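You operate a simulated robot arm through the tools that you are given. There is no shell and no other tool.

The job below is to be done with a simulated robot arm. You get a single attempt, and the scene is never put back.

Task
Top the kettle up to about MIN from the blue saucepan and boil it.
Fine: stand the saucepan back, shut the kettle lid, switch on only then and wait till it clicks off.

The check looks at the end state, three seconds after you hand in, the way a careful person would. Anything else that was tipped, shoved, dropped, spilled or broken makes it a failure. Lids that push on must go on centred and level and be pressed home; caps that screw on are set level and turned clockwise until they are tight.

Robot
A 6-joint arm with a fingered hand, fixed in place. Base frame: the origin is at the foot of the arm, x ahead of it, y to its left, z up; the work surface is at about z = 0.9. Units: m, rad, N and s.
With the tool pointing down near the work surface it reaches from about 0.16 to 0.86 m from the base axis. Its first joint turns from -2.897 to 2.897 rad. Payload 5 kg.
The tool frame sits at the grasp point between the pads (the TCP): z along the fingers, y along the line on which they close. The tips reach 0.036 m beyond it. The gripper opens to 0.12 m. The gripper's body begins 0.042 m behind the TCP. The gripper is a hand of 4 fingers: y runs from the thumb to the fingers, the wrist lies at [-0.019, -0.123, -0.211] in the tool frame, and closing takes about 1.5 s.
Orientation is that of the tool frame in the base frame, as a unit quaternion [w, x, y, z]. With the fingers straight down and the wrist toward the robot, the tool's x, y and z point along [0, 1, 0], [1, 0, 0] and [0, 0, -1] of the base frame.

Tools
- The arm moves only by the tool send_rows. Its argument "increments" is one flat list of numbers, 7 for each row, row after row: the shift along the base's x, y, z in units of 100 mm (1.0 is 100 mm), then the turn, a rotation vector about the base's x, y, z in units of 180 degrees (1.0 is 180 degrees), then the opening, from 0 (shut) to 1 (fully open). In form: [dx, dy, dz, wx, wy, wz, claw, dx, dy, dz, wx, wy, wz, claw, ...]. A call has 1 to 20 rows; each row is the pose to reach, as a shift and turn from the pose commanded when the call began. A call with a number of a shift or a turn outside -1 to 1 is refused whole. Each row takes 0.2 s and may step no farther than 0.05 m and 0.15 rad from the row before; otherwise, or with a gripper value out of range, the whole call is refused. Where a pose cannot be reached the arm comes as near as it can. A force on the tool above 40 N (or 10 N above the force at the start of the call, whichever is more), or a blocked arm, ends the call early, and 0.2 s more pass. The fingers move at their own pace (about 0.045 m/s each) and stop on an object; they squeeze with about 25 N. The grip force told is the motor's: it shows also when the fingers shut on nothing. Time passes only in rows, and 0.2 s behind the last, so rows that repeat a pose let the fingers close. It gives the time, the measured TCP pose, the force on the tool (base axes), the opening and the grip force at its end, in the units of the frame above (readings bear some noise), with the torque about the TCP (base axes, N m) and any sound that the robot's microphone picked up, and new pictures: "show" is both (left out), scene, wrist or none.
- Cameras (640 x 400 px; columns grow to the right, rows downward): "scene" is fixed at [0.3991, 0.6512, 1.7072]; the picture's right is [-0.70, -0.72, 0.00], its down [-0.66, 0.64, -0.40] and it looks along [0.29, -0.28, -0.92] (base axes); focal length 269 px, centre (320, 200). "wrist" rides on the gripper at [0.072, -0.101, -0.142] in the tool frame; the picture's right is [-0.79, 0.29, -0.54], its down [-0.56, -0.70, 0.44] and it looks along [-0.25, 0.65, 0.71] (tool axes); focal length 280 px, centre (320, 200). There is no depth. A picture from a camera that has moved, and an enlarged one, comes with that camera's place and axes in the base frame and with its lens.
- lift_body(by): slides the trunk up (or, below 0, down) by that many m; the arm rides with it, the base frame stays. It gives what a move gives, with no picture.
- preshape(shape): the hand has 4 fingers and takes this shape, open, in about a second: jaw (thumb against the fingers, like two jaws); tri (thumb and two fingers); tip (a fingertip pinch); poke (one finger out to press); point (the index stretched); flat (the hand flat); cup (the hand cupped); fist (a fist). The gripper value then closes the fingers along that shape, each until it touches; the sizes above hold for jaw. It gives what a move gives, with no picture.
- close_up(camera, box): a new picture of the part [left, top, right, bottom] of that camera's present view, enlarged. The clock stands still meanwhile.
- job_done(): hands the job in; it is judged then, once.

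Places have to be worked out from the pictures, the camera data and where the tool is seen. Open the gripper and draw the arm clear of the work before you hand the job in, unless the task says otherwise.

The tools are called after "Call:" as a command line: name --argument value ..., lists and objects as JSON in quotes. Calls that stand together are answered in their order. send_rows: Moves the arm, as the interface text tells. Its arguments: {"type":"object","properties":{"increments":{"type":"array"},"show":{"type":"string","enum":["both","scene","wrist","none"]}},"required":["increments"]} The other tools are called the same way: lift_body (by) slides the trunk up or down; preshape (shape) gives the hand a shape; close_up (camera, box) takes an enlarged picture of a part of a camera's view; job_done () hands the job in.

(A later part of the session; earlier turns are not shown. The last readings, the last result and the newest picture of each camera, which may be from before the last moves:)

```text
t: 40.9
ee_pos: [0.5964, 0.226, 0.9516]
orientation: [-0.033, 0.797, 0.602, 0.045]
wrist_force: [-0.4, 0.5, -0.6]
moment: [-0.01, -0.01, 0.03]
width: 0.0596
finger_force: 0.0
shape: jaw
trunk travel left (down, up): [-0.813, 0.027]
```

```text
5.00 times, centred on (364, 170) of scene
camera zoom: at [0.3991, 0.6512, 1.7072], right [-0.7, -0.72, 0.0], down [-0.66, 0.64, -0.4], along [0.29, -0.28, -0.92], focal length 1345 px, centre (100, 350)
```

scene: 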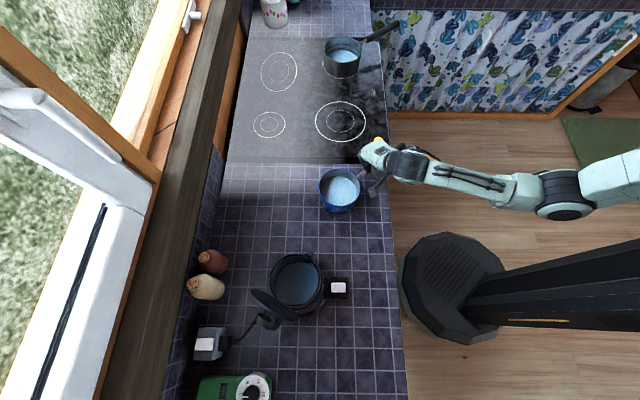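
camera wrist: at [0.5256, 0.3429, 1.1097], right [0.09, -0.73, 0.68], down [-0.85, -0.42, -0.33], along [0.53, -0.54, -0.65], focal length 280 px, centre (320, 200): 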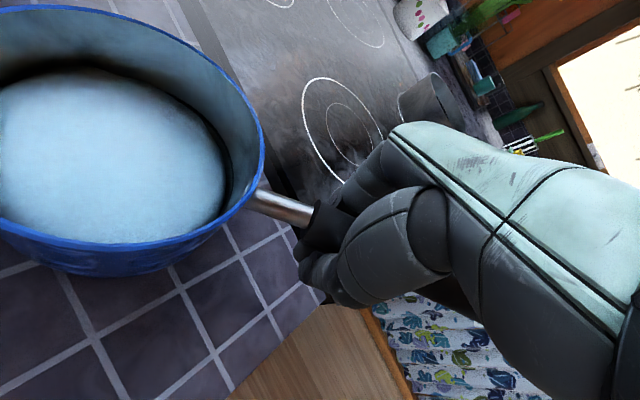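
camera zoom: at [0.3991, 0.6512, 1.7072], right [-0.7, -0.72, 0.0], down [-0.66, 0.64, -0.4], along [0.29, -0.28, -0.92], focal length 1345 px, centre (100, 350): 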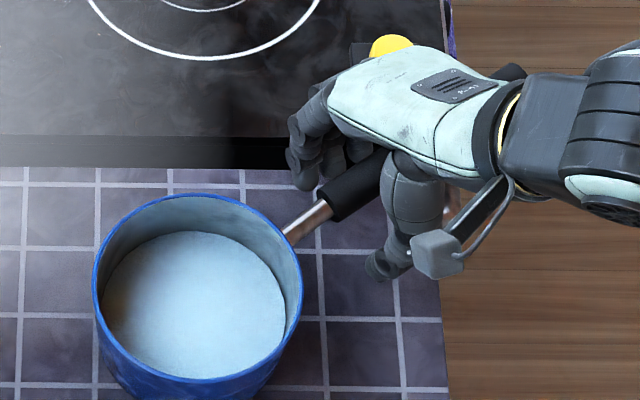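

No contact force yet. I close the fingers in this attitude, then do the micro-lift and read the moment.

Call:
send_rows --increments '[0, 0, 0, 0, 0, 0, 0, 0, 0, 0, 0, 0, 0, 0, 0, 0, 0, 0, 0, 0, 0, 0, 0, 0, 0, 0, 0, 0, 0, 0, 0, 0, 0, 0, 0, 0, 0, 0, 0, 0, 0, 0, 0, 0, 0, 0, 0, 0, 0, 0, 0, 0, 0, 0, 0, 0]' --show "none"

Call:
send_rows --increments '[0, 0, 0.03, 0, 0, 0, 0, 0, 0, 0.06, 0, 0, 0, 0, 0, 0, 0.09, 0, 0, 0, 0, 0, 0, 0.12, 0, 0, 0, 0, 0, 0, 0.12, 0, 0, 0, 0]' --show "both"

Call:
close_up --camera "wrist" --box '[200, 150, 456, 310]'

Call:
close_up --camera "scene" --box '[300, 130, 428, 210]'

```text
t: 42.7
ee_pos: [0.598, 0.2249, 0.9504]
orientation: [-0.033, 0.797, 0.602, 0.044]
wrist_force: [0.8, 0.7, 0.3]
moment: [-0.01, 0.0, -0.03]
width: 0.0
finger_force: 25.2
shape: jaw
trunk travel left (down, up): [-0.813, 0.027]
```

```text
t: 43.9
ee_pos: [0.5973, 0.2252, 0.9632]
orientation: [-0.033, 0.797, 0.602, 0.044]
wrist_force: [0.3, 0.6, -3.8]
moment: [-0.06, -0.03, 0.01]
width: 0.0
finger_force: 25.1
shape: jaw
trunk travel left (down, up): [-0.813, 0.027]
camera wrist: at [0.5152, 0.3075, 1.1136], right [0.05, -0.89, 0.45], down [-0.81, -0.3, -0.5], along [0.58, -0.34, -0.74], focal length 280 px, centre (320, 200)
```

scene: 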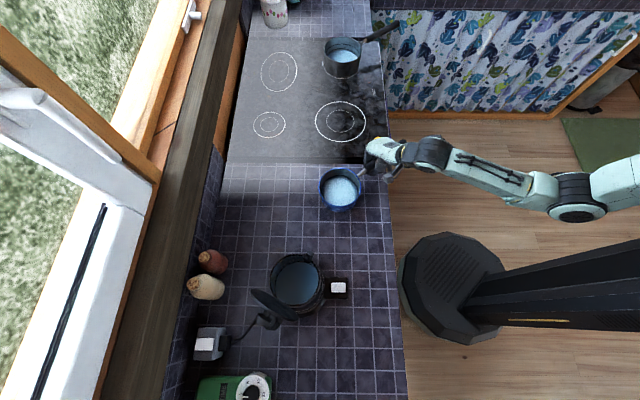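
wrist: 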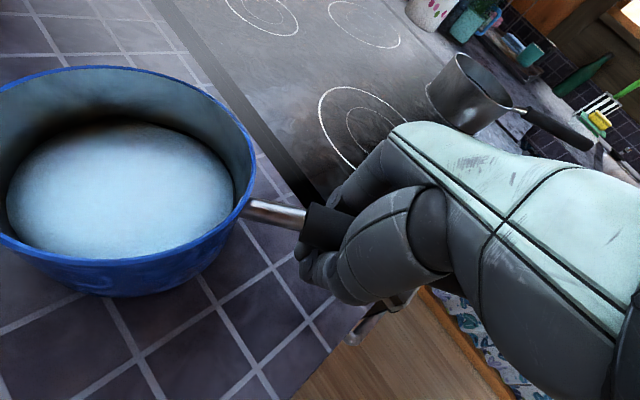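

```text
2.50 times, centred on (328, 230) of wrist
camera zoom: at [0.5152, 0.3075, 1.1136], right [0.05, -0.89, 0.45], down [-0.81, -0.3, -0.5], along [0.58, -0.34, -0.74], focal length 701 px, centre (300, 125)
```

zoom: 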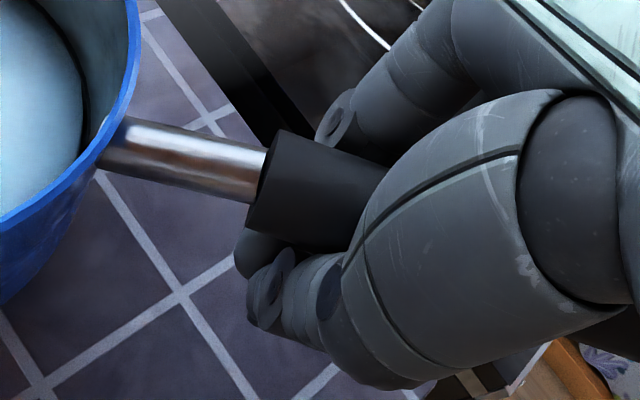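

```text
5.00 times, centred on (364, 170) of scene
camera zoom: at [0.3991, 0.6512, 1.7072], right [-0.7, -0.72, 0.0], down [-0.66, 0.64, -0.4], along [0.29, -0.28, -0.92], focal length 1345 px, centre (100, 350)
```

zoom: 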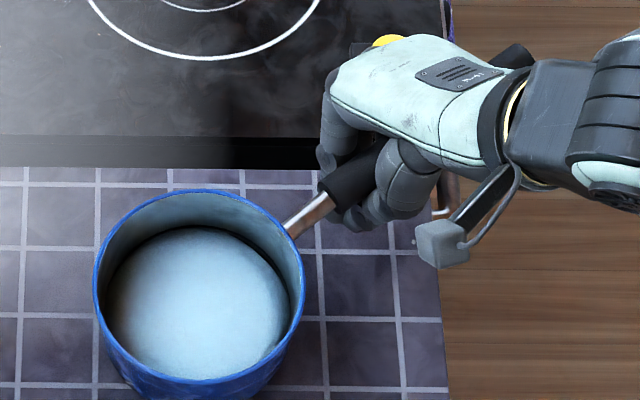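

Still pivoting (3.8 N, no moment). I keep this small lift and pitch the hand further nose-up in steps until the palm bears on the rear of the handle.

Call:
send_rows --increments '[0, 0, 0, 0.0178, -0.005, 0, 0, 0, 0, 0, 0.0356, -0.01, 0, 0, 0, 0, 0, 0.0535, -0.015, 0, 0, 0, 0, 0, 0.0535, -0.015, 0, 0]' --show "none"

Call:
send_rows --increments '[0, 0, 0, 0.0178, -0.005, 0, 0, 0, 0, 0, 0.0356, -0.01, 0, 0, 0, 0, 0, 0.0535, -0.015, 0, 0, 0, 0, 0, 0.0535, -0.015, 0, 0]' --show "both"

Call:
close_up --camera "wrist" --box '[200, 150, 456, 310]'

Call:
close_up --camera "scene" --box '[300, 130, 428, 210]'

```text
t: 44.9
ee_pos: [0.5965, 0.226, 0.9632]
orientation: [-0.086, 0.789, 0.597, 0.114]
wrist_force: [0.2, 1.0, -3.8]
moment: [-0.04, 0.06, 0.01]
width: 0.0002
finger_force: 25.2
shape: jaw
trunk travel left (down, up): [-0.813, 0.027]
```

```text
t: 45.9
ee_pos: [0.5952, 0.2264, 0.9634]
orientation: [-0.138, 0.777, 0.587, 0.182]
wrist_force: [0.5, 0.1, -3.4]
moment: [-0.21, 0.07, -0.01]
width: 0.0
finger_force: 25.1
shape: jaw
trunk travel left (down, up): [-0.813, 0.027]
camera wrist: at [0.5001, 0.2553, 1.1238], right [0.02, -0.99, 0.14], down [-0.76, -0.1, -0.65], along [0.65, -0.09, -0.75], focal length 280 px, centre (320, 200)
```

scene: 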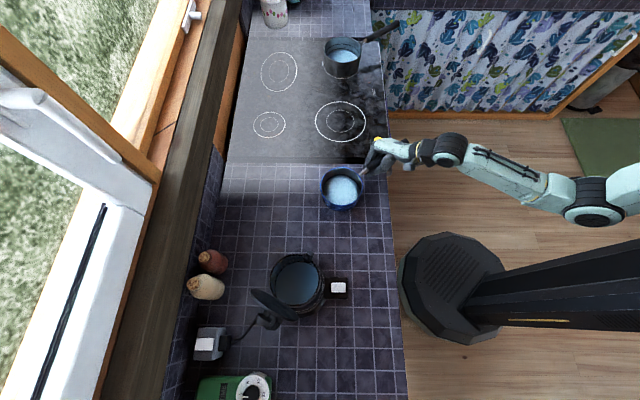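
wrist: 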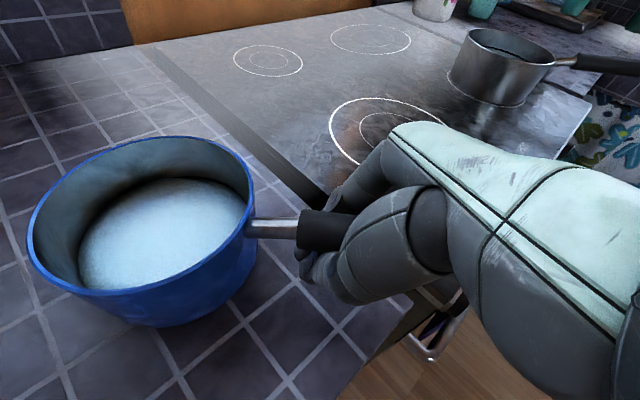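

```text
2.50 times, centred on (328, 230) of wrist
camera zoom: at [0.5001, 0.2553, 1.1238], right [0.02, -0.99, 0.14], down [-0.76, -0.1, -0.65], along [0.65, -0.09, -0.75], focal length 701 px, centre (300, 125)
```

zoom: 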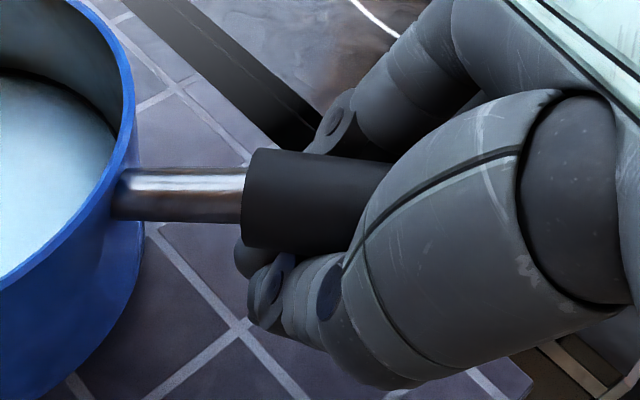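

```text
5.00 times, centred on (364, 170) of scene
camera zoom: at [0.3991, 0.6512, 1.7072], right [-0.7, -0.72, 0.0], down [-0.66, 0.64, -0.4], along [0.29, -0.28, -0.92], focal length 1345 px, centre (100, 350)
```

zoom: 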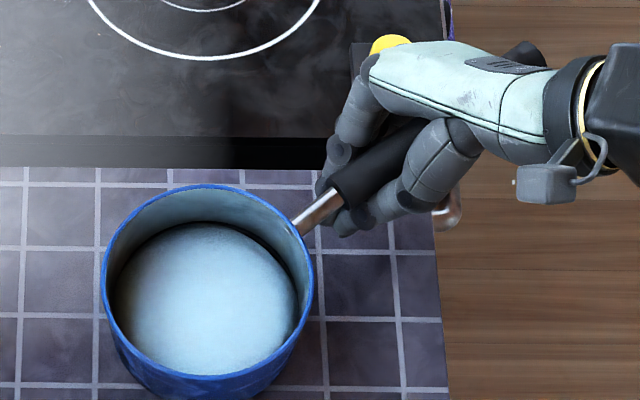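

A moment is starting to build (−0.21 N·m), so the palm is now bearing on the rear of the handle. I continue pitching nose-up in small steps, watching the moment and finger opening.

Call:
send_rows --increments '[0, 0, 0, 0.012, -0.0034, 0, 0, 0, 0, 0, 0.024, -0.0067, 0, 0, 0, 0, 0, 0.024, -0.0067, 0, 0]' --show "none"

Call:
send_rows --increments '[0, 0, 0, 0.008, -0.0022, 0, 0, 0, 0, 0, 0.016, -0.0045, 0, 0, 0, 0, 0, 0.016, -0.0045, 0, 0]' --show "both"

Call:
close_up --camera "scene" --box '[300, 130, 428, 210]'

```text
t: 46.7
ee_pos: [0.5976, 0.2276, 0.9636]
orientation: [-0.161, 0.769, 0.581, 0.211]
wrist_force: [0.7, 0.0, -5.7]
moment: [-0.54, 0.07, 0.01]
width: 0.0
finger_force: 25.2
shape: jaw
trunk travel left (down, up): [-0.813, 0.027]
```

```text
t: 47.5
ee_pos: [0.5968, 0.2269, 0.963]
orientation: [-0.176, 0.763, 0.577, 0.232]
wrist_force: [-0.4, 0.5, -6.0]
moment: [-0.51, 0.05, 0.0]
width: 0.0
finger_force: 24.9
shape: jaw
trunk travel left (down, up): [-0.813, 0.027]
camera wrist: at [0.495, 0.2356, 1.1227], right [0.02, -1.0, 0.01], down [-0.73, -0.02, -0.68], along [0.68, 0.0, -0.73], focal length 280 px, centre (320, 200)
```

scene: 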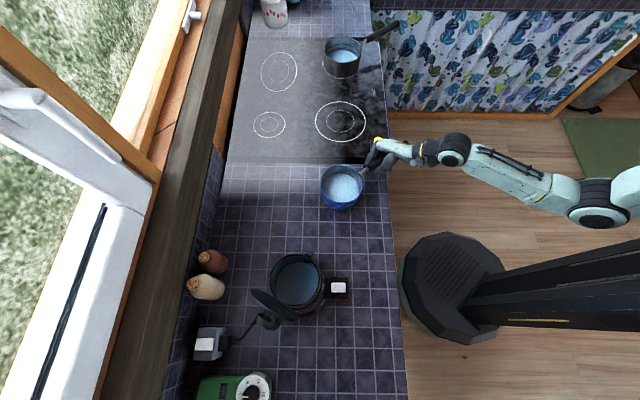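
wrist: 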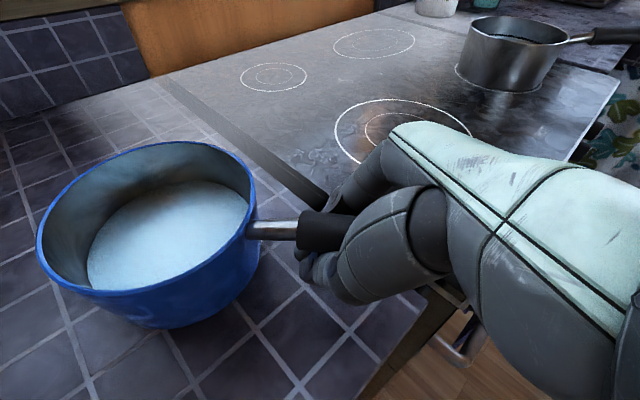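

```text
5.00 times, centred on (364, 170) of scene
camera zoom: at [0.3991, 0.6512, 1.7072], right [-0.7, -0.72, 0.0], down [-0.66, 0.64, -0.4], along [0.29, -0.28, -0.92], focal length 1345 px, centre (100, 350)
```

zoom: 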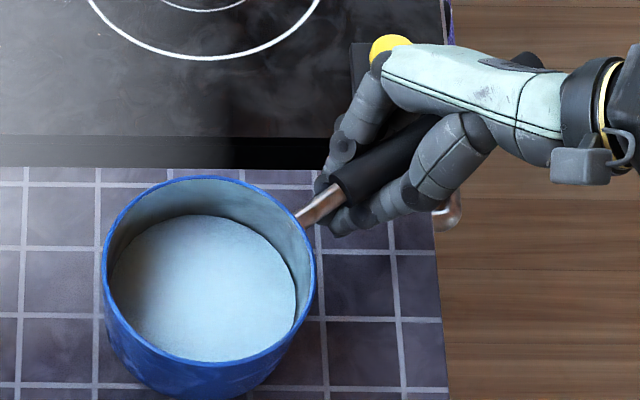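

The pan is now fully carried: total about 6 N with a 0.5 N·m moment, opening still 0, so the load is much lighter than I feared. To get a real clamp on the handle as well (not only a cage), I'll set it down and regrip with the handle slightly nearer the fingertips and the hand already pitched nose-up.

Call:
send_rows --increments '[0, 0, 0, -0.029, 0.008, 0, 0, 0, 0, 0, -0.058, 0.016, 0, 0, 0, 0, 0, -0.087, 0.0243, 0, 0, 0, 0, 0, -0.116, 0.0325, 0, 0, 0, 0, -0.03, -0.1455, 0.0408, 0, 0, 0, 0, -0.06, -0.1455, 0.0408, 0, 0, 0, 0, -0.09, -0.1455, 0.0408, 0, 0, 0, 0, -0.12, -0.1455, 0.0408, 0, 0, 0, 0, -0.12, -0.1455, 0.0408, 0, 0]' --show "scene"

Call:
send_rows --increments '[0, 0, 0, 0, 0, 0, 0.2, 0, 0, 0, 0, 0, 0, 0.5, 0, 0, 0, 0, 0, 0, 0.5, 0, 0, 0, 0, 0, 0, 0.5, 0, 0, 0, 0, 0, 0, 0.5, 0, 0, 0, 0, 0, 0, 0.5]' --show "both"

Call:
close_up --camera "scene" --box '[300, 130, 428, 210]'

Call:
close_up --camera "wrist" --box '[160, 140, 416, 300]'

```text
t: 49.5
ee_pos: [0.5956, 0.2269, 0.9519]
orientation: [-0.034, 0.796, 0.603, 0.046]
wrist_force: [0.5, 0.1, -1.4]
moment: [0.03, -0.07, -0.04]
width: 0.0
finger_force: 25.2
shape: jaw
trunk travel left (down, up): [-0.813, 0.027]
```

scene: 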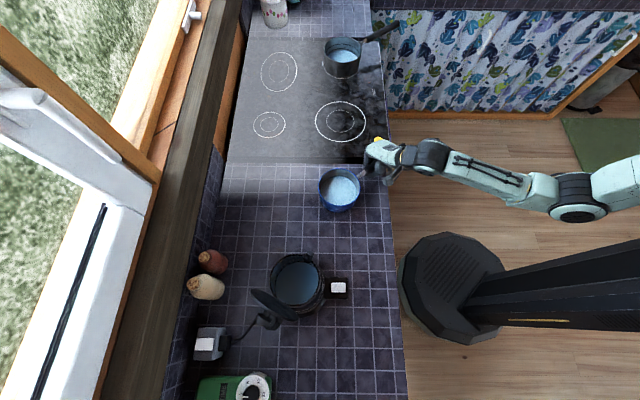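

```text
t: 50.9
ee_pos: [0.5968, 0.2266, 0.9523]
orientation: [-0.034, 0.796, 0.602, 0.046]
wrist_force: [0.1, -0.5, -0.1]
moment: [-0.01, -0.03, 0.01]
width: 0.0594
finger_force: 0.1
shape: jaw
trunk travel left (down, up): [-0.813, 0.027]
camera wrist: at [0.514, 0.3071, 1.1023], right [0.05, -0.89, 0.45], down [-0.81, -0.3, -0.51], along [0.58, -0.34, -0.74], focal length 280 px, centre (320, 200)
```

scene: 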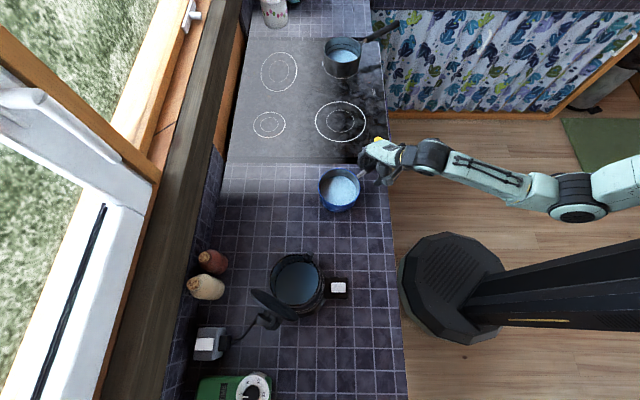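
wrist: 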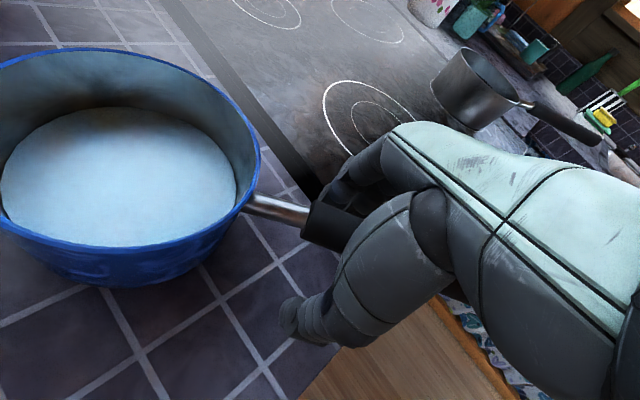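

```text
5.00 times, centred on (364, 170) of scene
camera zoom: at [0.3991, 0.6512, 1.7072], right [-0.7, -0.72, 0.0], down [-0.66, 0.64, -0.4], along [0.29, -0.28, -0.92], focal length 1345 px, centre (100, 350)
```

zoom: 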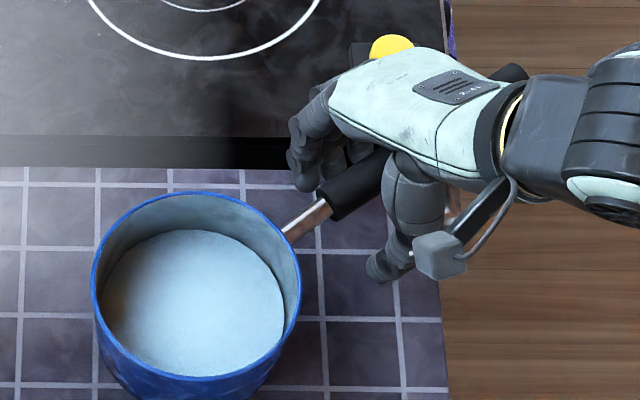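

```text
2.50 times, centred on (288, 220) of wrist
camera zoom: at [0.514, 0.3071, 1.1023], right [0.05, -0.89, 0.45], down [-0.81, -0.3, -0.51], along [0.58, -0.34, -0.74], focal length 701 px, centre (400, 150)
```

zoom: 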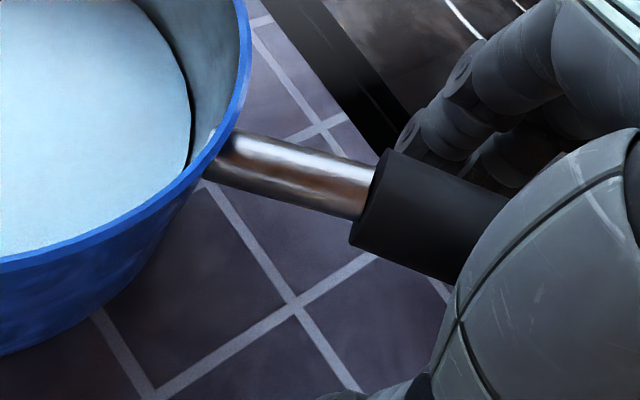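

Pan rests at its place again. I move to the new grip attitude (hand about 26° nose-up, handle crossing slightly nearer the fingertips) with the fingers still open.

Call:
send_rows --increments '[-0.012, -0.04, 0.055, 0.0262, -0.0073, 0, 0.5, -0.024, -0.077, 0.11, 0.0525, -0.0147, 0, 0.5, -0.036, -0.115, 0.165, 0.0788, -0.022, 0, 0.5, -0.047, -0.154, 0.217, 0.105, -0.0294, 0, 0.5, -0.047, -0.154, 0.217, 0.105, -0.0294, 0, 0.5]' --show "none"

Call:
close_up --camera "scene" --box '[300, 130, 428, 210]'

Call:
close_up --camera "wrist" --box '[160, 140, 416, 300]'

```text
t: 52.1
ee_pos: [0.5925, 0.2106, 0.9742]
orientation: [-0.137, 0.777, 0.587, 0.181]
wrist_force: [-0.1, -0.1, 0.1]
moment: [0.0, 0.01, 0.0]
width: 0.0595
finger_force: 0.1
shape: jaw
trunk travel left (down, up): [-0.813, 0.027]
```

```text
5.00 times, centred on (364, 170) of scene
camera zoom: at [0.3991, 0.6512, 1.7072], right [-0.7, -0.72, 0.0], down [-0.66, 0.64, -0.4], along [0.29, -0.28, -0.92], focal length 1345 px, centre (100, 350)
```

zoom: 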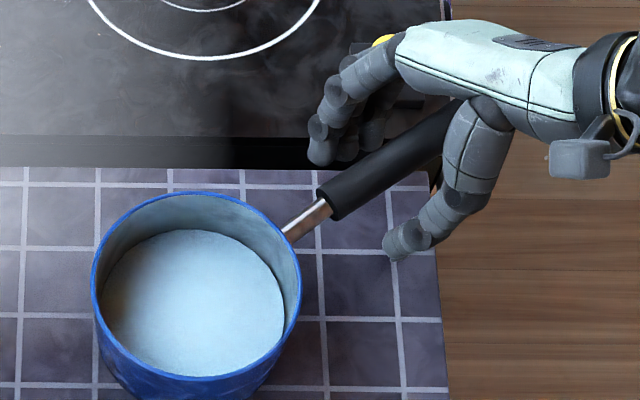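

```text
2.50 times, centred on (288, 220) of wrist
camera zoom: at [0.4957, 0.2399, 1.1344], right [0.02, -0.99, 0.14], down [-0.76, -0.1, -0.65], along [0.65, -0.09, -0.75], focal length 701 px, centre (400, 150)
```

zoom: 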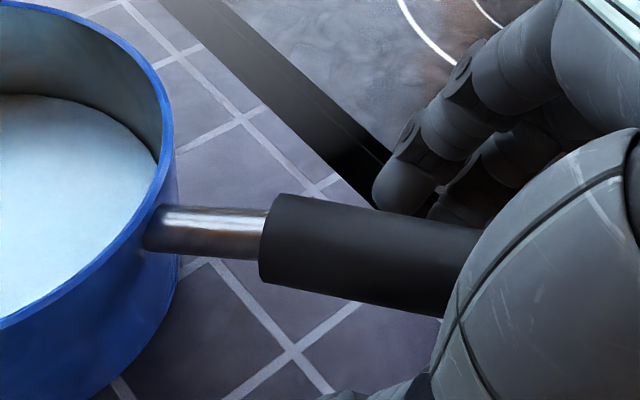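

The handle now crosses the finger plane about 14 mm toward the tips, centred between thumb and fingers. I shift 1 cm closer to the pan along the handle and close.

Call:
send_rows --increments '[0.03, 0.096, -0.02, 0, 0, 0, 0.5, 0.03, 0.096, -0.02, 0, 0, 0, 0.2, 0.03, 0.096, -0.02, 0, 0, 0, 0, 0.03, 0.096, -0.02, 0, 0, 0, 0, 0.03, 0.096, -0.02, 0, 0, 0, 0, 0.03, 0.096, -0.02, 0, 0, 0, 0, 0.03, 0.096, -0.02, 0, 0, 0, 0, 0.03, 0.096, -0.02, 0, 0, 0, 0, 0.03, 0.096, -0.02, 0, 0, 0, 0]' --show "none"

Call:
close_up --camera "scene" --box '[300, 130, 428, 210]'

Call:
close_up --camera "wrist" --box '[160, 140, 416, 300]'

```text
t: 54.1
ee_pos: [0.5955, 0.2199, 0.9708]
orientation: [-0.137, 0.776, 0.588, 0.181]
wrist_force: [0.7, 1.3, -1.8]
moment: [-0.01, -0.05, -0.08]
width: 0.0048
finger_force: 24.9
shape: jaw
trunk travel left (down, up): [-0.813, 0.027]
```

```text
5.00 times, centred on (364, 170) of scene
camera zoom: at [0.3991, 0.6512, 1.7072], right [-0.7, -0.72, 0.0], down [-0.66, 0.64, -0.4], along [0.29, -0.28, -0.92], focal length 1345 px, centre (100, 350)
```

zoom: 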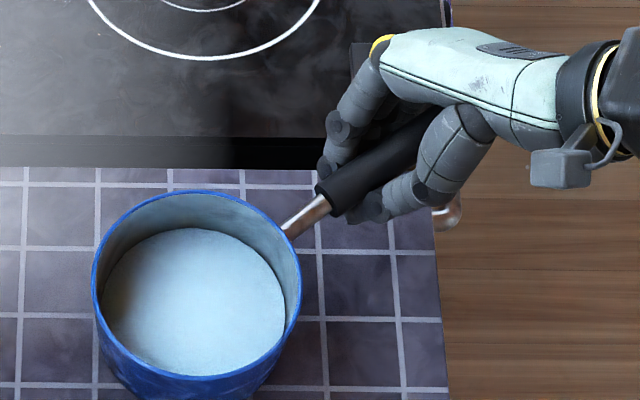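

```text
2.50 times, centred on (288, 220) of wrist
camera zoom: at [0.4993, 0.2491, 1.132], right [0.02, -0.99, 0.14], down [-0.76, -0.1, -0.64], along [0.65, -0.09, -0.75], focal length 701 px, centre (400, 150)
```

zoom: 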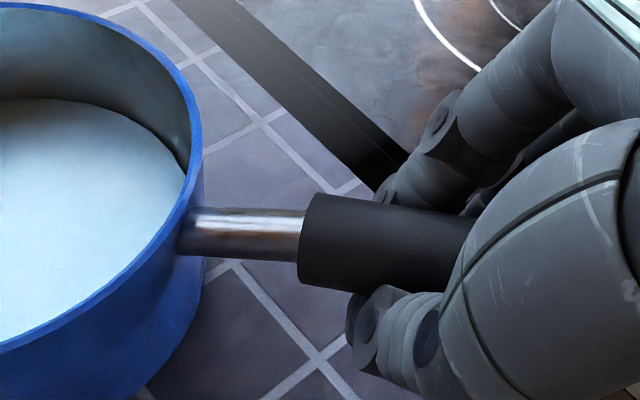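

The fingers stop on the handle at 4.8 mm (clamped). Now I pitch nose-up in small steps and watch the moment build.

Call:
send_rows --increments '[0, 0, 0.02, 0.015, -0.0042, 0, 0, 0, 0, 0.04, 0.03, -0.0084, 0, 0, 0, 0, 0.05, 0.045, -0.0126, 0, 0, 0, 0, 0.05, 0.045, -0.0126, 0, 0]' --show "none"

Call:
send_rows --increments '[0, 0, 0.02, 0.015, -0.0042, 0, 0, 0, 0, 0.04, 0.03, -0.0084, 0, 0, 0, 0, 0.05, 0.045, -0.0126, 0, 0, 0, 0, 0.05, 0.045, -0.0126, 0, 0]' --show "both"

Call:
close_up --camera "scene" --box '[300, 130, 428, 210]'

Call:
close_up --camera "wrist" --box '[160, 140, 416, 300]'

```text
t: 55.1
ee_pos: [0.5953, 0.2202, 0.9765]
orientation: [-0.179, 0.761, 0.576, 0.238]
wrist_force: [1.1, 1.1, -3.4]
moment: [-0.14, 0.0, -0.03]
width: 0.0049
finger_force: 25.1
shape: jaw
trunk travel left (down, up): [-0.813, 0.027]
```

```text
t: 56.1
ee_pos: [0.5962, 0.22, 0.9811]
orientation: [-0.222, 0.742, 0.561, 0.292]
wrist_force: [0.4, -0.8, -5.6]
moment: [-0.61, 0.11, 0.02]
width: 0.0051
finger_force: 25.3
shape: jaw
trunk travel left (down, up): [-0.813, 0.027]
camera wrist: at [0.4869, 0.2051, 1.136], right [0.02, -0.99, -0.14], down [-0.7, 0.09, -0.7], along [0.71, 0.11, -0.69], focal length 280 px, centre (320, 200)
```

scene: 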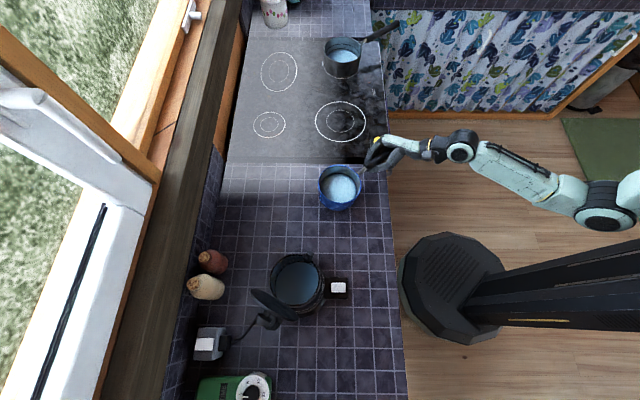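
wrist: 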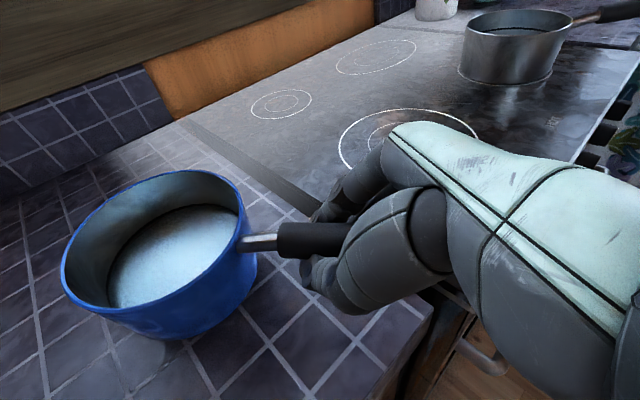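

```text
5.00 times, centred on (364, 170) of scene
camera zoom: at [0.3991, 0.6512, 1.7072], right [-0.7, -0.72, 0.0], down [-0.66, 0.64, -0.4], along [0.29, -0.28, -0.92], focal length 1345 px, centre (100, 350)
```

zoom: 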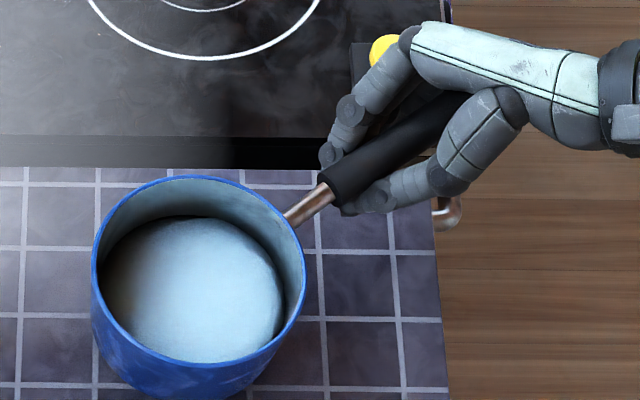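

```text
2.50 times, centred on (288, 220) of wrist
camera zoom: at [0.4869, 0.2051, 1.136], right [0.02, -0.99, -0.14], down [-0.7, 0.09, -0.7], along [0.71, 0.11, -0.69], focal length 701 px, centre (400, 150)
```

zoom: 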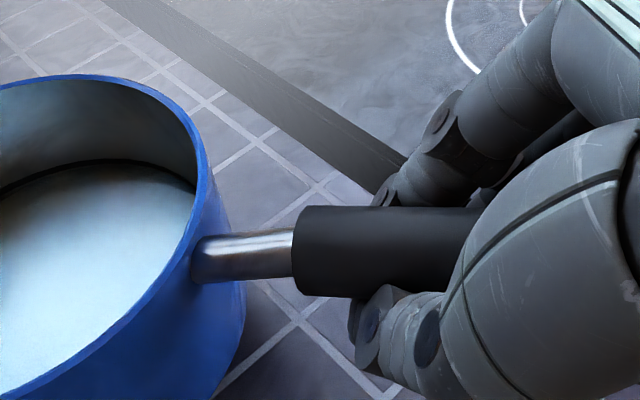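

The pan is nearly fully carried with the grip clamped (opening 5.1 mm, 5.6 N, −0.61 N·m). I raise it straight up 3 cm slowly and check that it holds.

Call:
send_rows --increments '[0, 0, 0.05, 0.005, -0.0014, 0, 0, 0, 0, 0.1, 0.01, -0.0028, 0, 0, 0, 0, 0.15, 0.015, -0.0042, 0, 0, 0, 0, 0.2, 0.02, -0.0056, 0, 0, 0, 0, 0.25, 0.02, -0.0056, 0, 0, 0, 0, 0.3, 0.02, -0.0056, 0, 0, 0, 0, 0.3, 0.02, -0.0056, 0, 0]' --show "both"

Call:
close_up --camera "scene" --box '[300, 130, 428, 210]'

Call:
close_up --camera "wrist" --box '[0, 100, 416, 360]'

```text
t: 57.7
ee_pos: [0.5955, 0.2214, 1.0118]
orientation: [-0.241, 0.732, 0.553, 0.316]
wrist_force: [-0.8, -0.4, -5.7]
moment: [-0.62, 0.12, -0.02]
width: 0.0048
finger_force: 25.4
shape: jaw
trunk travel left (down, up): [-0.813, 0.027]
camera wrist: at [0.4843, 0.1958, 1.1629], right [0.02, -0.98, -0.2], down [-0.69, 0.13, -0.71], along [0.72, 0.16, -0.67], focal length 280 px, centre (320, 200)
```

scene: 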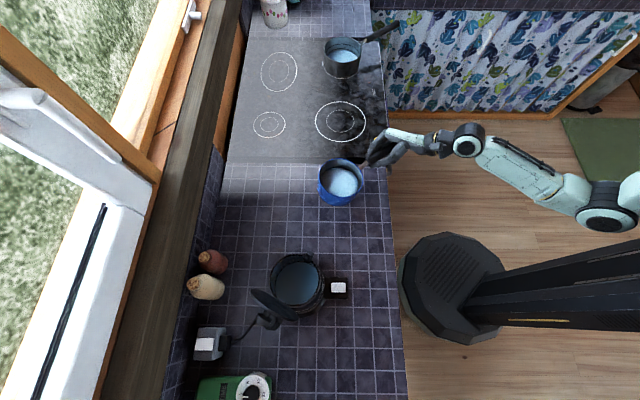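
wrist: 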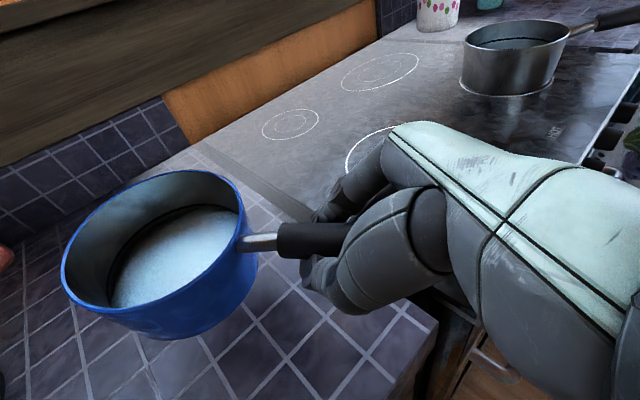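

```text
5.00 times, centred on (364, 170) of scene
camera zoom: at [0.3991, 0.6512, 1.7072], right [-0.7, -0.72, 0.0], down [-0.66, 0.64, -0.4], along [0.29, -0.28, -0.92], focal length 1345 px, centre (100, 350)
```

zoom: 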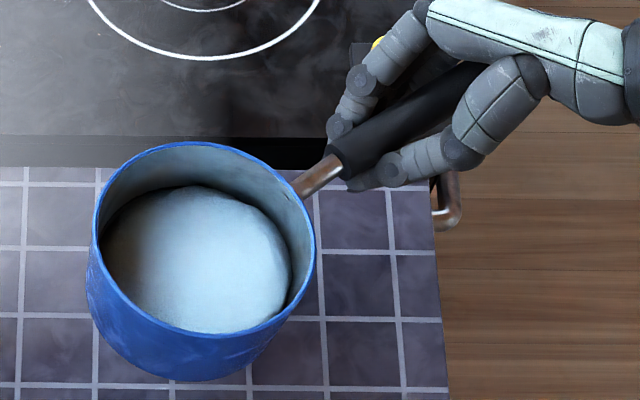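

```text
1.54 times, centred on (208, 230) of wrist
camera zoom: at [0.4843, 0.1958, 1.1629], right [0.02, -0.98, -0.2], down [-0.69, 0.13, -0.71], along [0.72, 0.16, -0.67], focal length 431 px, centre (492, 154)
```

zoom: 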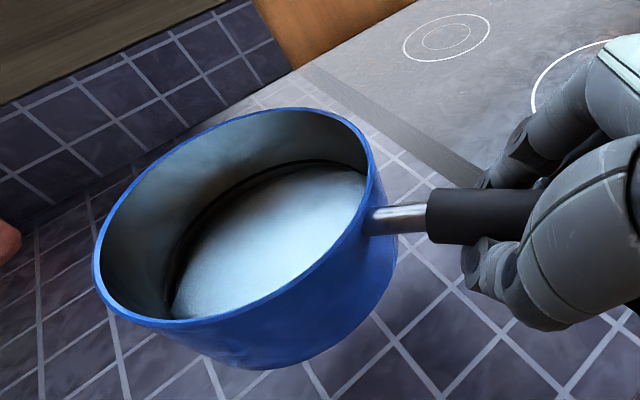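

The pan is carried stably (5.7 N, −0.62 N·m, opening unchanged) and nearly level. Before moving on, I take a baseline close-up of the kettle's inner wall from the scene camera, to judge the water line against the rings later.

Call:
close_up --camera "scene" --box '[264, 246, 328, 286]'

Call:
close_up --camera "scene" --box '[264, 250, 296, 270]'

```text
10.00 times, centred on (296, 266) of scene
camera zoom: at [0.3991, 0.6512, 1.7072], right [-0.7, -0.72, 0.0], down [-0.66, 0.64, -0.4], along [0.29, -0.28, -0.92], focal length 2691 px, centre (560, -460)
```

zoom: 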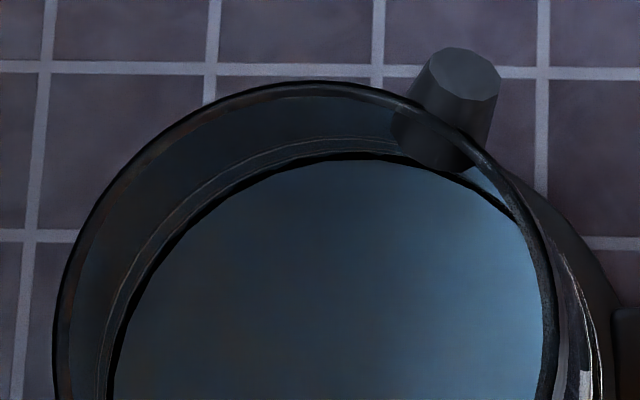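

```text
16.00 times, centred on (280, 260) of scene
camera zoom: at [0.3991, 0.6512, 1.7072], right [-0.7, -0.72, 0.0], down [-0.66, 0.64, -0.4], along [0.29, -0.28, -0.92], focal length 4305 px, centre (960, -760)
```

zoom: 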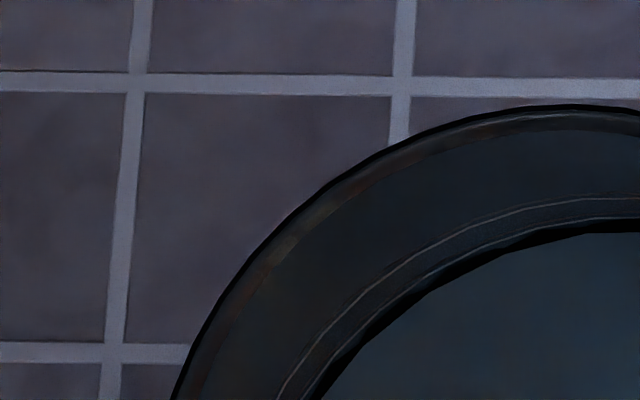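

The rings are visible on the inner wall: water is below both now. I lift the pan slowly to clear height.

Call:
send_rows --increments '[0, 0, 0.08, 0, 0, 0, 0, 0, 0, 0.2, 0, 0, 0, 0, 0, 0, 0.35, 0, 0, 0, 0, 0, 0, 0.5, 0, 0, 0, 0, 0, 0, 0.65, 0, 0, 0, 0, 0, 0, 0.8, 0, 0, 0, 0, 0, 0, 0.92, 0, 0, 0, 0, 0, 0, 1.0, 0, 0, 0, 0, 0, 0, 1.0, 0, 0, 0, 0]' --show "both"

Call:
close_up --camera "scene" --box '[280, 100, 440, 200]'

```text
t: 59.7
ee_pos: [0.5953, 0.2188, 1.1101]
orientation: [-0.24, 0.732, 0.554, 0.316]
wrist_force: [0.4, -0.9, -5.7]
moment: [-0.63, 0.13, -0.03]
width: 0.0049
finger_force: 25.0
shape: jaw
trunk travel left (down, up): [-0.813, 0.027]
camera wrist: at [0.4839, 0.1948, 1.2626], right [0.02, -0.98, -0.2], down [-0.69, 0.13, -0.71], along [0.72, 0.16, -0.67], focal length 280 px, centre (320, 200)
```

scene: 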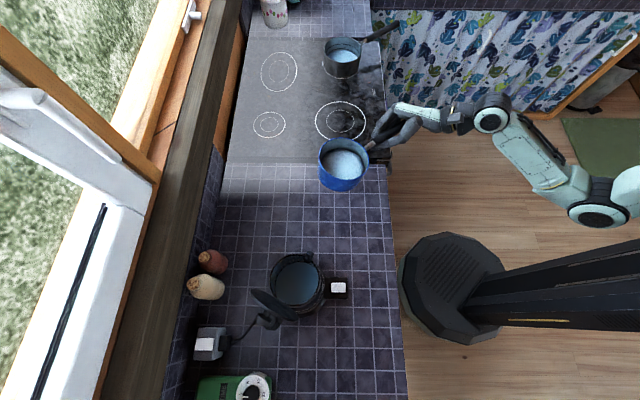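
wrist: 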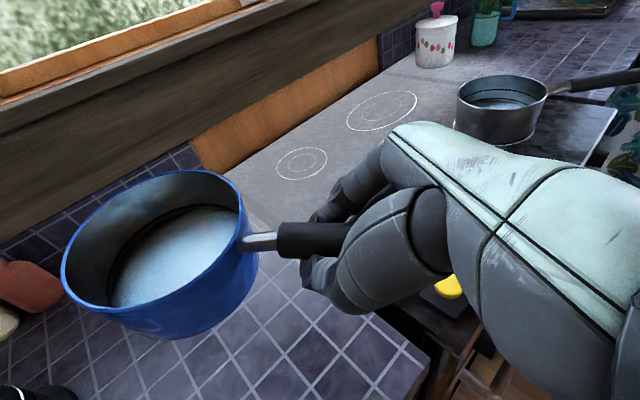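

```text
4.00 times, centred on (360, 150) of scene
camera zoom: at [0.3991, 0.6512, 1.7072], right [-0.7, -0.72, 0.0], down [-0.66, 0.64, -0.4], along [0.29, -0.28, -0.92], focal length 1076 px, centre (160, 400)
```

zoom: 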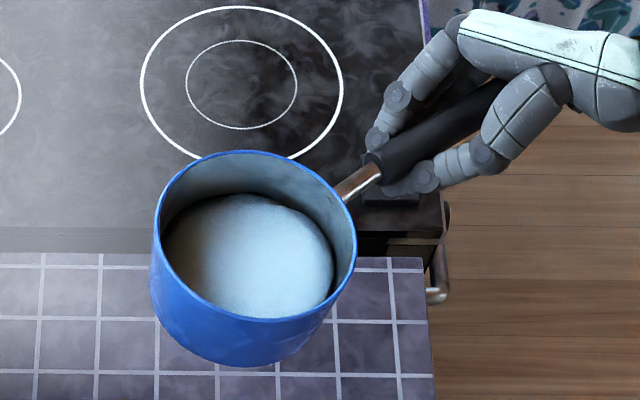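

Grip remains steady. I carry the pan up and toward the kettle in gentle steps, keeping the hand's attitude.

Call:
send_rows --increments '[-0.04, 0.06, 0.08, 0, 0, 0, 0, -0.1, 0.16, 0.2, 0, 0, 0, 0, -0.18, 0.29, 0.36, 0, 0, 0, 0, -0.26, 0.42, 0.52, 0, 0, 0, 0, -0.34, 0.55, 0.68, 0, 0, 0, 0, -0.42, 0.67, 0.84, 0, 0, 0, 0, -0.47, 0.75, 0.95, 0, 0, 0, 0, -0.5, 0.8, 1.0, 0, 0, 0, 0]' --show "none"

Call:
send_rows --increments '[-0.04, 0.06, 0.04, 0, 0, 0, 0, -0.1, 0.16, 0.1, 0, 0, 0, 0, -0.18, 0.29, 0.2, 0, 0, 0, 0, -0.26, 0.42, 0.3, 0, 0, 0, 0, -0.34, 0.55, 0.36, 0, 0, 0, 0, -0.42, 0.67, 0.4, 0, 0, 0, 0, -0.47, 0.75, 0.4, 0, 0, 0, 0, -0.5, 0.8, 0.4, 0, 0, 0, 0]' --show "both"

```text
t: 61.5
ee_pos: [0.5458, 0.3009, 1.2112]
orientation: [-0.24, 0.733, 0.553, 0.316]
wrist_force: [1.0, -0.2, -5.8]
moment: [-0.59, 0.13, 0.01]
width: 0.0049
finger_force: 25.4
shape: jaw
trunk travel left (down, up): [-0.813, 0.027]
```

```text
t: 63.3
ee_pos: [0.4959, 0.3801, 1.2509]
orientation: [-0.24, 0.733, 0.553, 0.316]
wrist_force: [0.4, -0.4, -6.5]
moment: [-0.6, 0.13, 0.0]
width: 0.0049
finger_force: 25.3
shape: jaw
trunk travel left (down, up): [-0.813, 0.027]
camera wrist: at [0.3843, 0.3561, 1.4023], right [0.02, -0.98, -0.2], down [-0.69, 0.13, -0.71], along [0.72, 0.16, -0.67], focal length 280 px, centre (320, 200)
```

scene: 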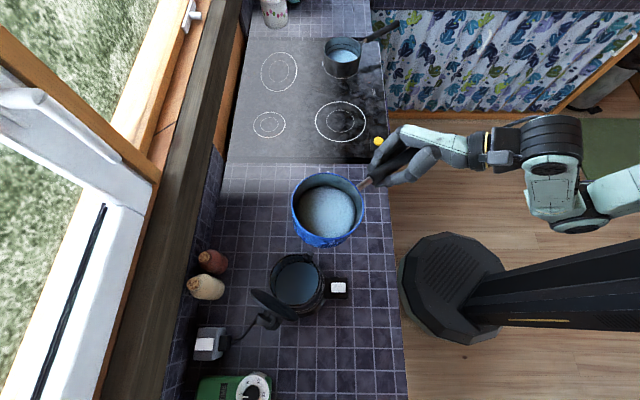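
wrist: 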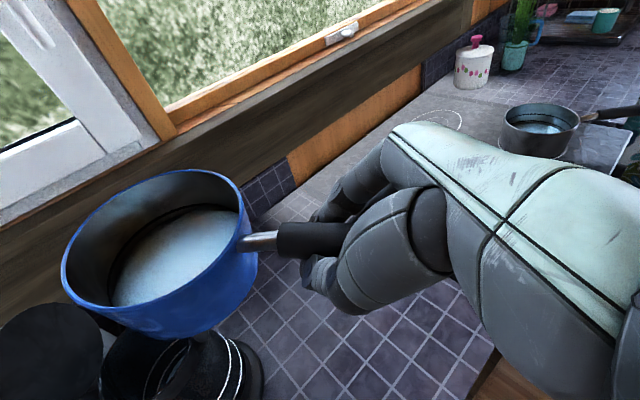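

The pan is now beside and above the kettle. I zoom in to measure the pan's rim and attitude relative to the kettle.

Call:
close_up --camera "scene" --box '[250, 150, 410, 250]'

Call:
close_up --camera "wrist" --box '[0, 150, 320, 350]'

```text
4.00 times, centred on (330, 200) of scene
camera zoom: at [0.3991, 0.6512, 1.7072], right [-0.7, -0.72, 0.0], down [-0.66, 0.64, -0.4], along [0.29, -0.28, -0.92], focal length 1076 px, centre (280, 200)
```

zoom: 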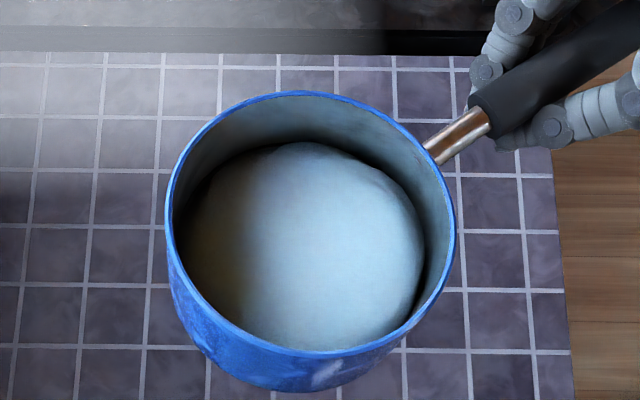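

```text
2.00 times, centred on (160, 250) of wrist
camera zoom: at [0.3843, 0.3561, 1.4023], right [0.02, -0.98, -0.2], down [-0.69, 0.13, -0.71], along [0.72, 0.16, -0.67], focal length 561 px, centre (640, 100)
```

zoom: 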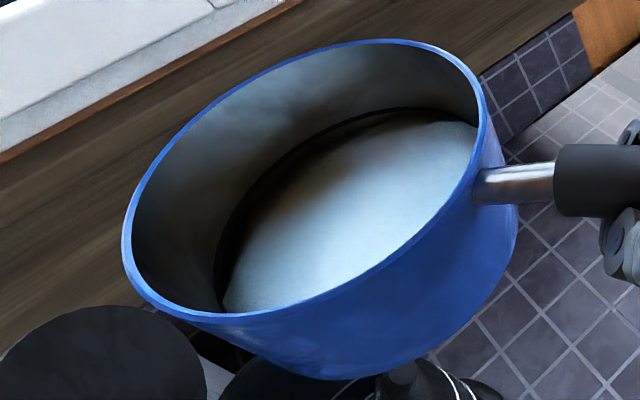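

Measured: the pan is level within ~2°, rim centre (0.52, 0.516, 1.268), i.e. the pouring lip is 0.20 m ahead of the TCP along heading (0.18, 0.98). I now tilt the nose down to about 30° (before flow starts) while bringing the lip to just inside the kettle's near edge, well above its rim.

Call:
send_rows --increments '[-0.05, 0.07, 0.0, -0.016, 0.003, 0, 0, -0.1, 0.14, 0.0, -0.036, 0.0065, 0, 0, -0.15, 0.21, -0.01, -0.058, 0.0105, 0, 0, -0.2, 0.28, -0.02, -0.08, 0.0145, 0, 0, -0.25, 0.35, -0.03, -0.102, 0.0185, 0, 0, -0.3, 0.42, -0.05, -0.124, 0.0225, 0, 0, -0.34, 0.48, -0.08, -0.146, 0.0265, 0, 0, -0.38, 0.54, -0.1, -0.164, 0.0297, 0, 0, -0.38, 0.54, -0.1, -0.164, 0.0297, 0, 0]' --show "both"

Call:
close_up --camera "scene" --box '[240, 190, 400, 290]'

Call:
close_up --camera "wrist" --box '[0, 150, 320, 350]'

```text
t: 65.3
ee_pos: [0.4572, 0.4337, 1.2416]
orientation: [-0.069, 0.783, 0.604, 0.13]
wrist_force: [0.8, 0.1, -5.6]
moment: [-0.47, 0.13, -0.01]
width: 0.0048
finger_force: 25.2
shape: jaw
trunk travel left (down, up): [-0.813, 0.027]
camera wrist: at [0.36, 0.4897, 1.3944], right [0.03, -0.95, 0.3], down [-0.75, -0.22, -0.62], along [0.66, -0.21, -0.73], focal length 280 px, centre (320, 200)
```

scene: 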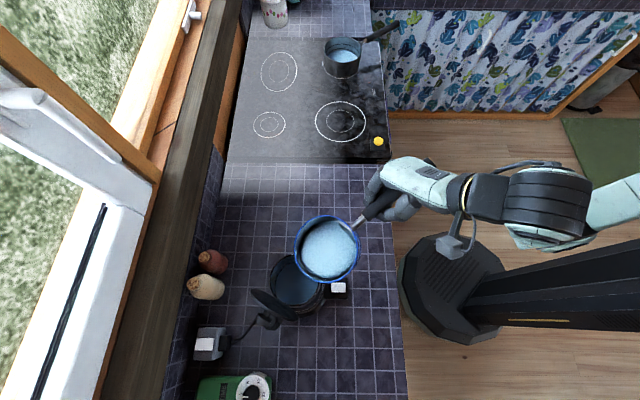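
wrist: 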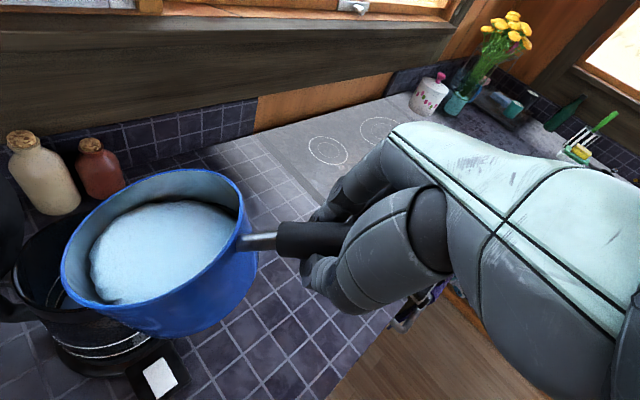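

```text
4.00 times, centred on (320, 240) of scene
camera zoom: at [0.3991, 0.6512, 1.7072], right [-0.7, -0.72, 0.0], down [-0.66, 0.64, -0.4], along [0.29, -0.28, -0.92], focal length 1076 px, centre (320, 40)
```

zoom: 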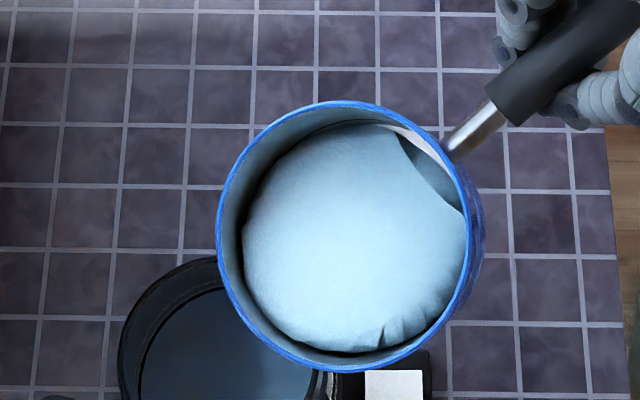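

```text
2.00 times, centred on (160, 250) of wrist
camera zoom: at [0.36, 0.4897, 1.3944], right [0.03, -0.95, 0.3], down [-0.75, -0.22, -0.62], along [0.66, -0.21, -0.73], focal length 561 px, centre (640, 100)
```

zoom: 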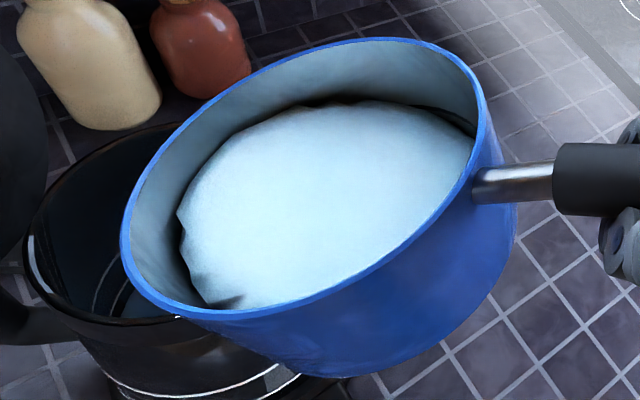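

At 30° tilt no water flows yet and the lip sits at about (0.49, 0.617), inside the kettle mouth. I tilt on slowly to about 40° keeping the lip in place, and look.

Call:
send_rows --increments '[0.0, 0.04, 0.06, -0.011, 0.002, 0, 0, 0.01, 0.08, 0.12, -0.022, 0.004, 0, 0, 0.02, 0.12, 0.18, -0.033, 0.006, 0, 0, 0.03, 0.15, 0.22, -0.044, 0.008, 0, 0, 0.03, 0.175, 0.26, -0.0547, 0.0099, 0, 0, 0.03, 0.175, 0.26, -0.0547, 0.0099, 0, 0, 0.03, 0.175, 0.26, -0.0547, 0.0099, 0, 0]' --show "both"

Call:
close_up --camera "scene" --box '[240, 210, 400, 310]'

Call:
close_up --camera "wrist" --box '[0, 150, 320, 350]'

```text
t: 66.9
ee_pos: [0.465, 0.4566, 1.2612]
orientation: [-0.012, 0.787, 0.613, 0.069]
wrist_force: [0.6, 0.3, -5.4]
moment: [-0.34, 0.1, 0.02]
width: 0.005
finger_force: 25.0
shape: jaw
out of reach, approached as far as the arm can: row 5, 6, 7
trunk travel left (down, up): [-0.813, 0.027]
camera wrist: at [0.3724, 0.5363, 1.4056], right [0.04, -0.89, 0.46], down [-0.77, -0.32, -0.55], along [0.64, -0.33, -0.7], focal length 280 px, centre (320, 200)
```

scene: 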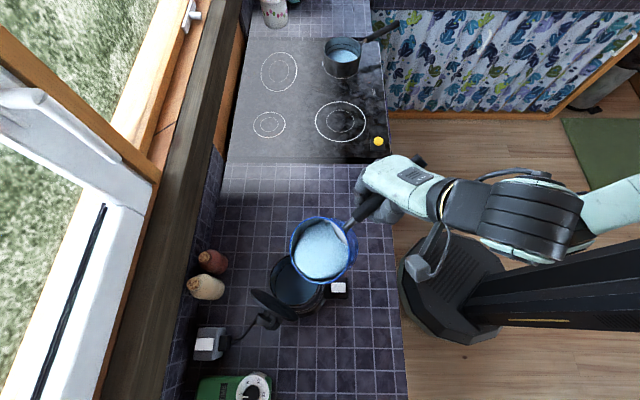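
wrist: 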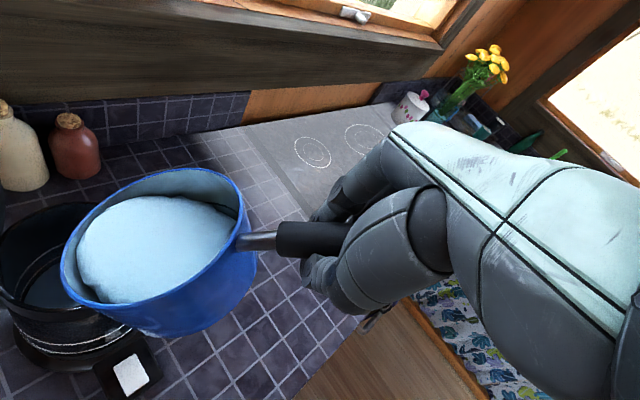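

```text
4.00 times, centred on (320, 260) of scene
camera zoom: at [0.3991, 0.6512, 1.7072], right [-0.7, -0.72, 0.0], down [-0.66, 0.64, -0.4], along [0.29, -0.28, -0.92], focal length 1076 px, centre (320, -40)
```

zoom: 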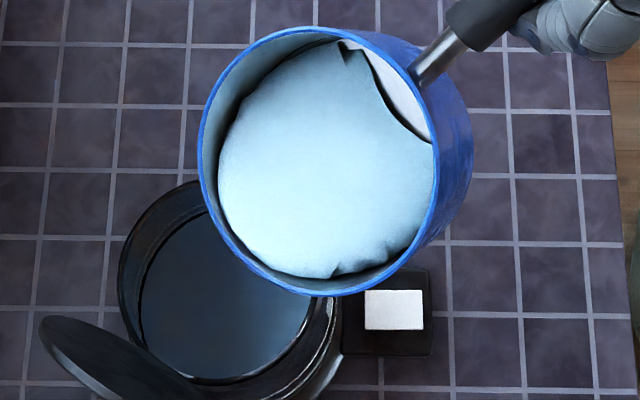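

```text
2.00 times, centred on (160, 250) of wrist
camera zoom: at [0.3724, 0.5363, 1.4056], right [0.04, -0.89, 0.46], down [-0.77, -0.32, -0.55], along [0.64, -0.33, -0.7], focal length 561 px, centre (640, 100)
```

zoom: 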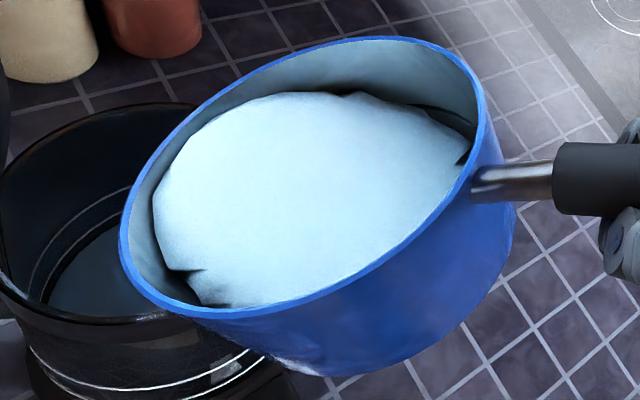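

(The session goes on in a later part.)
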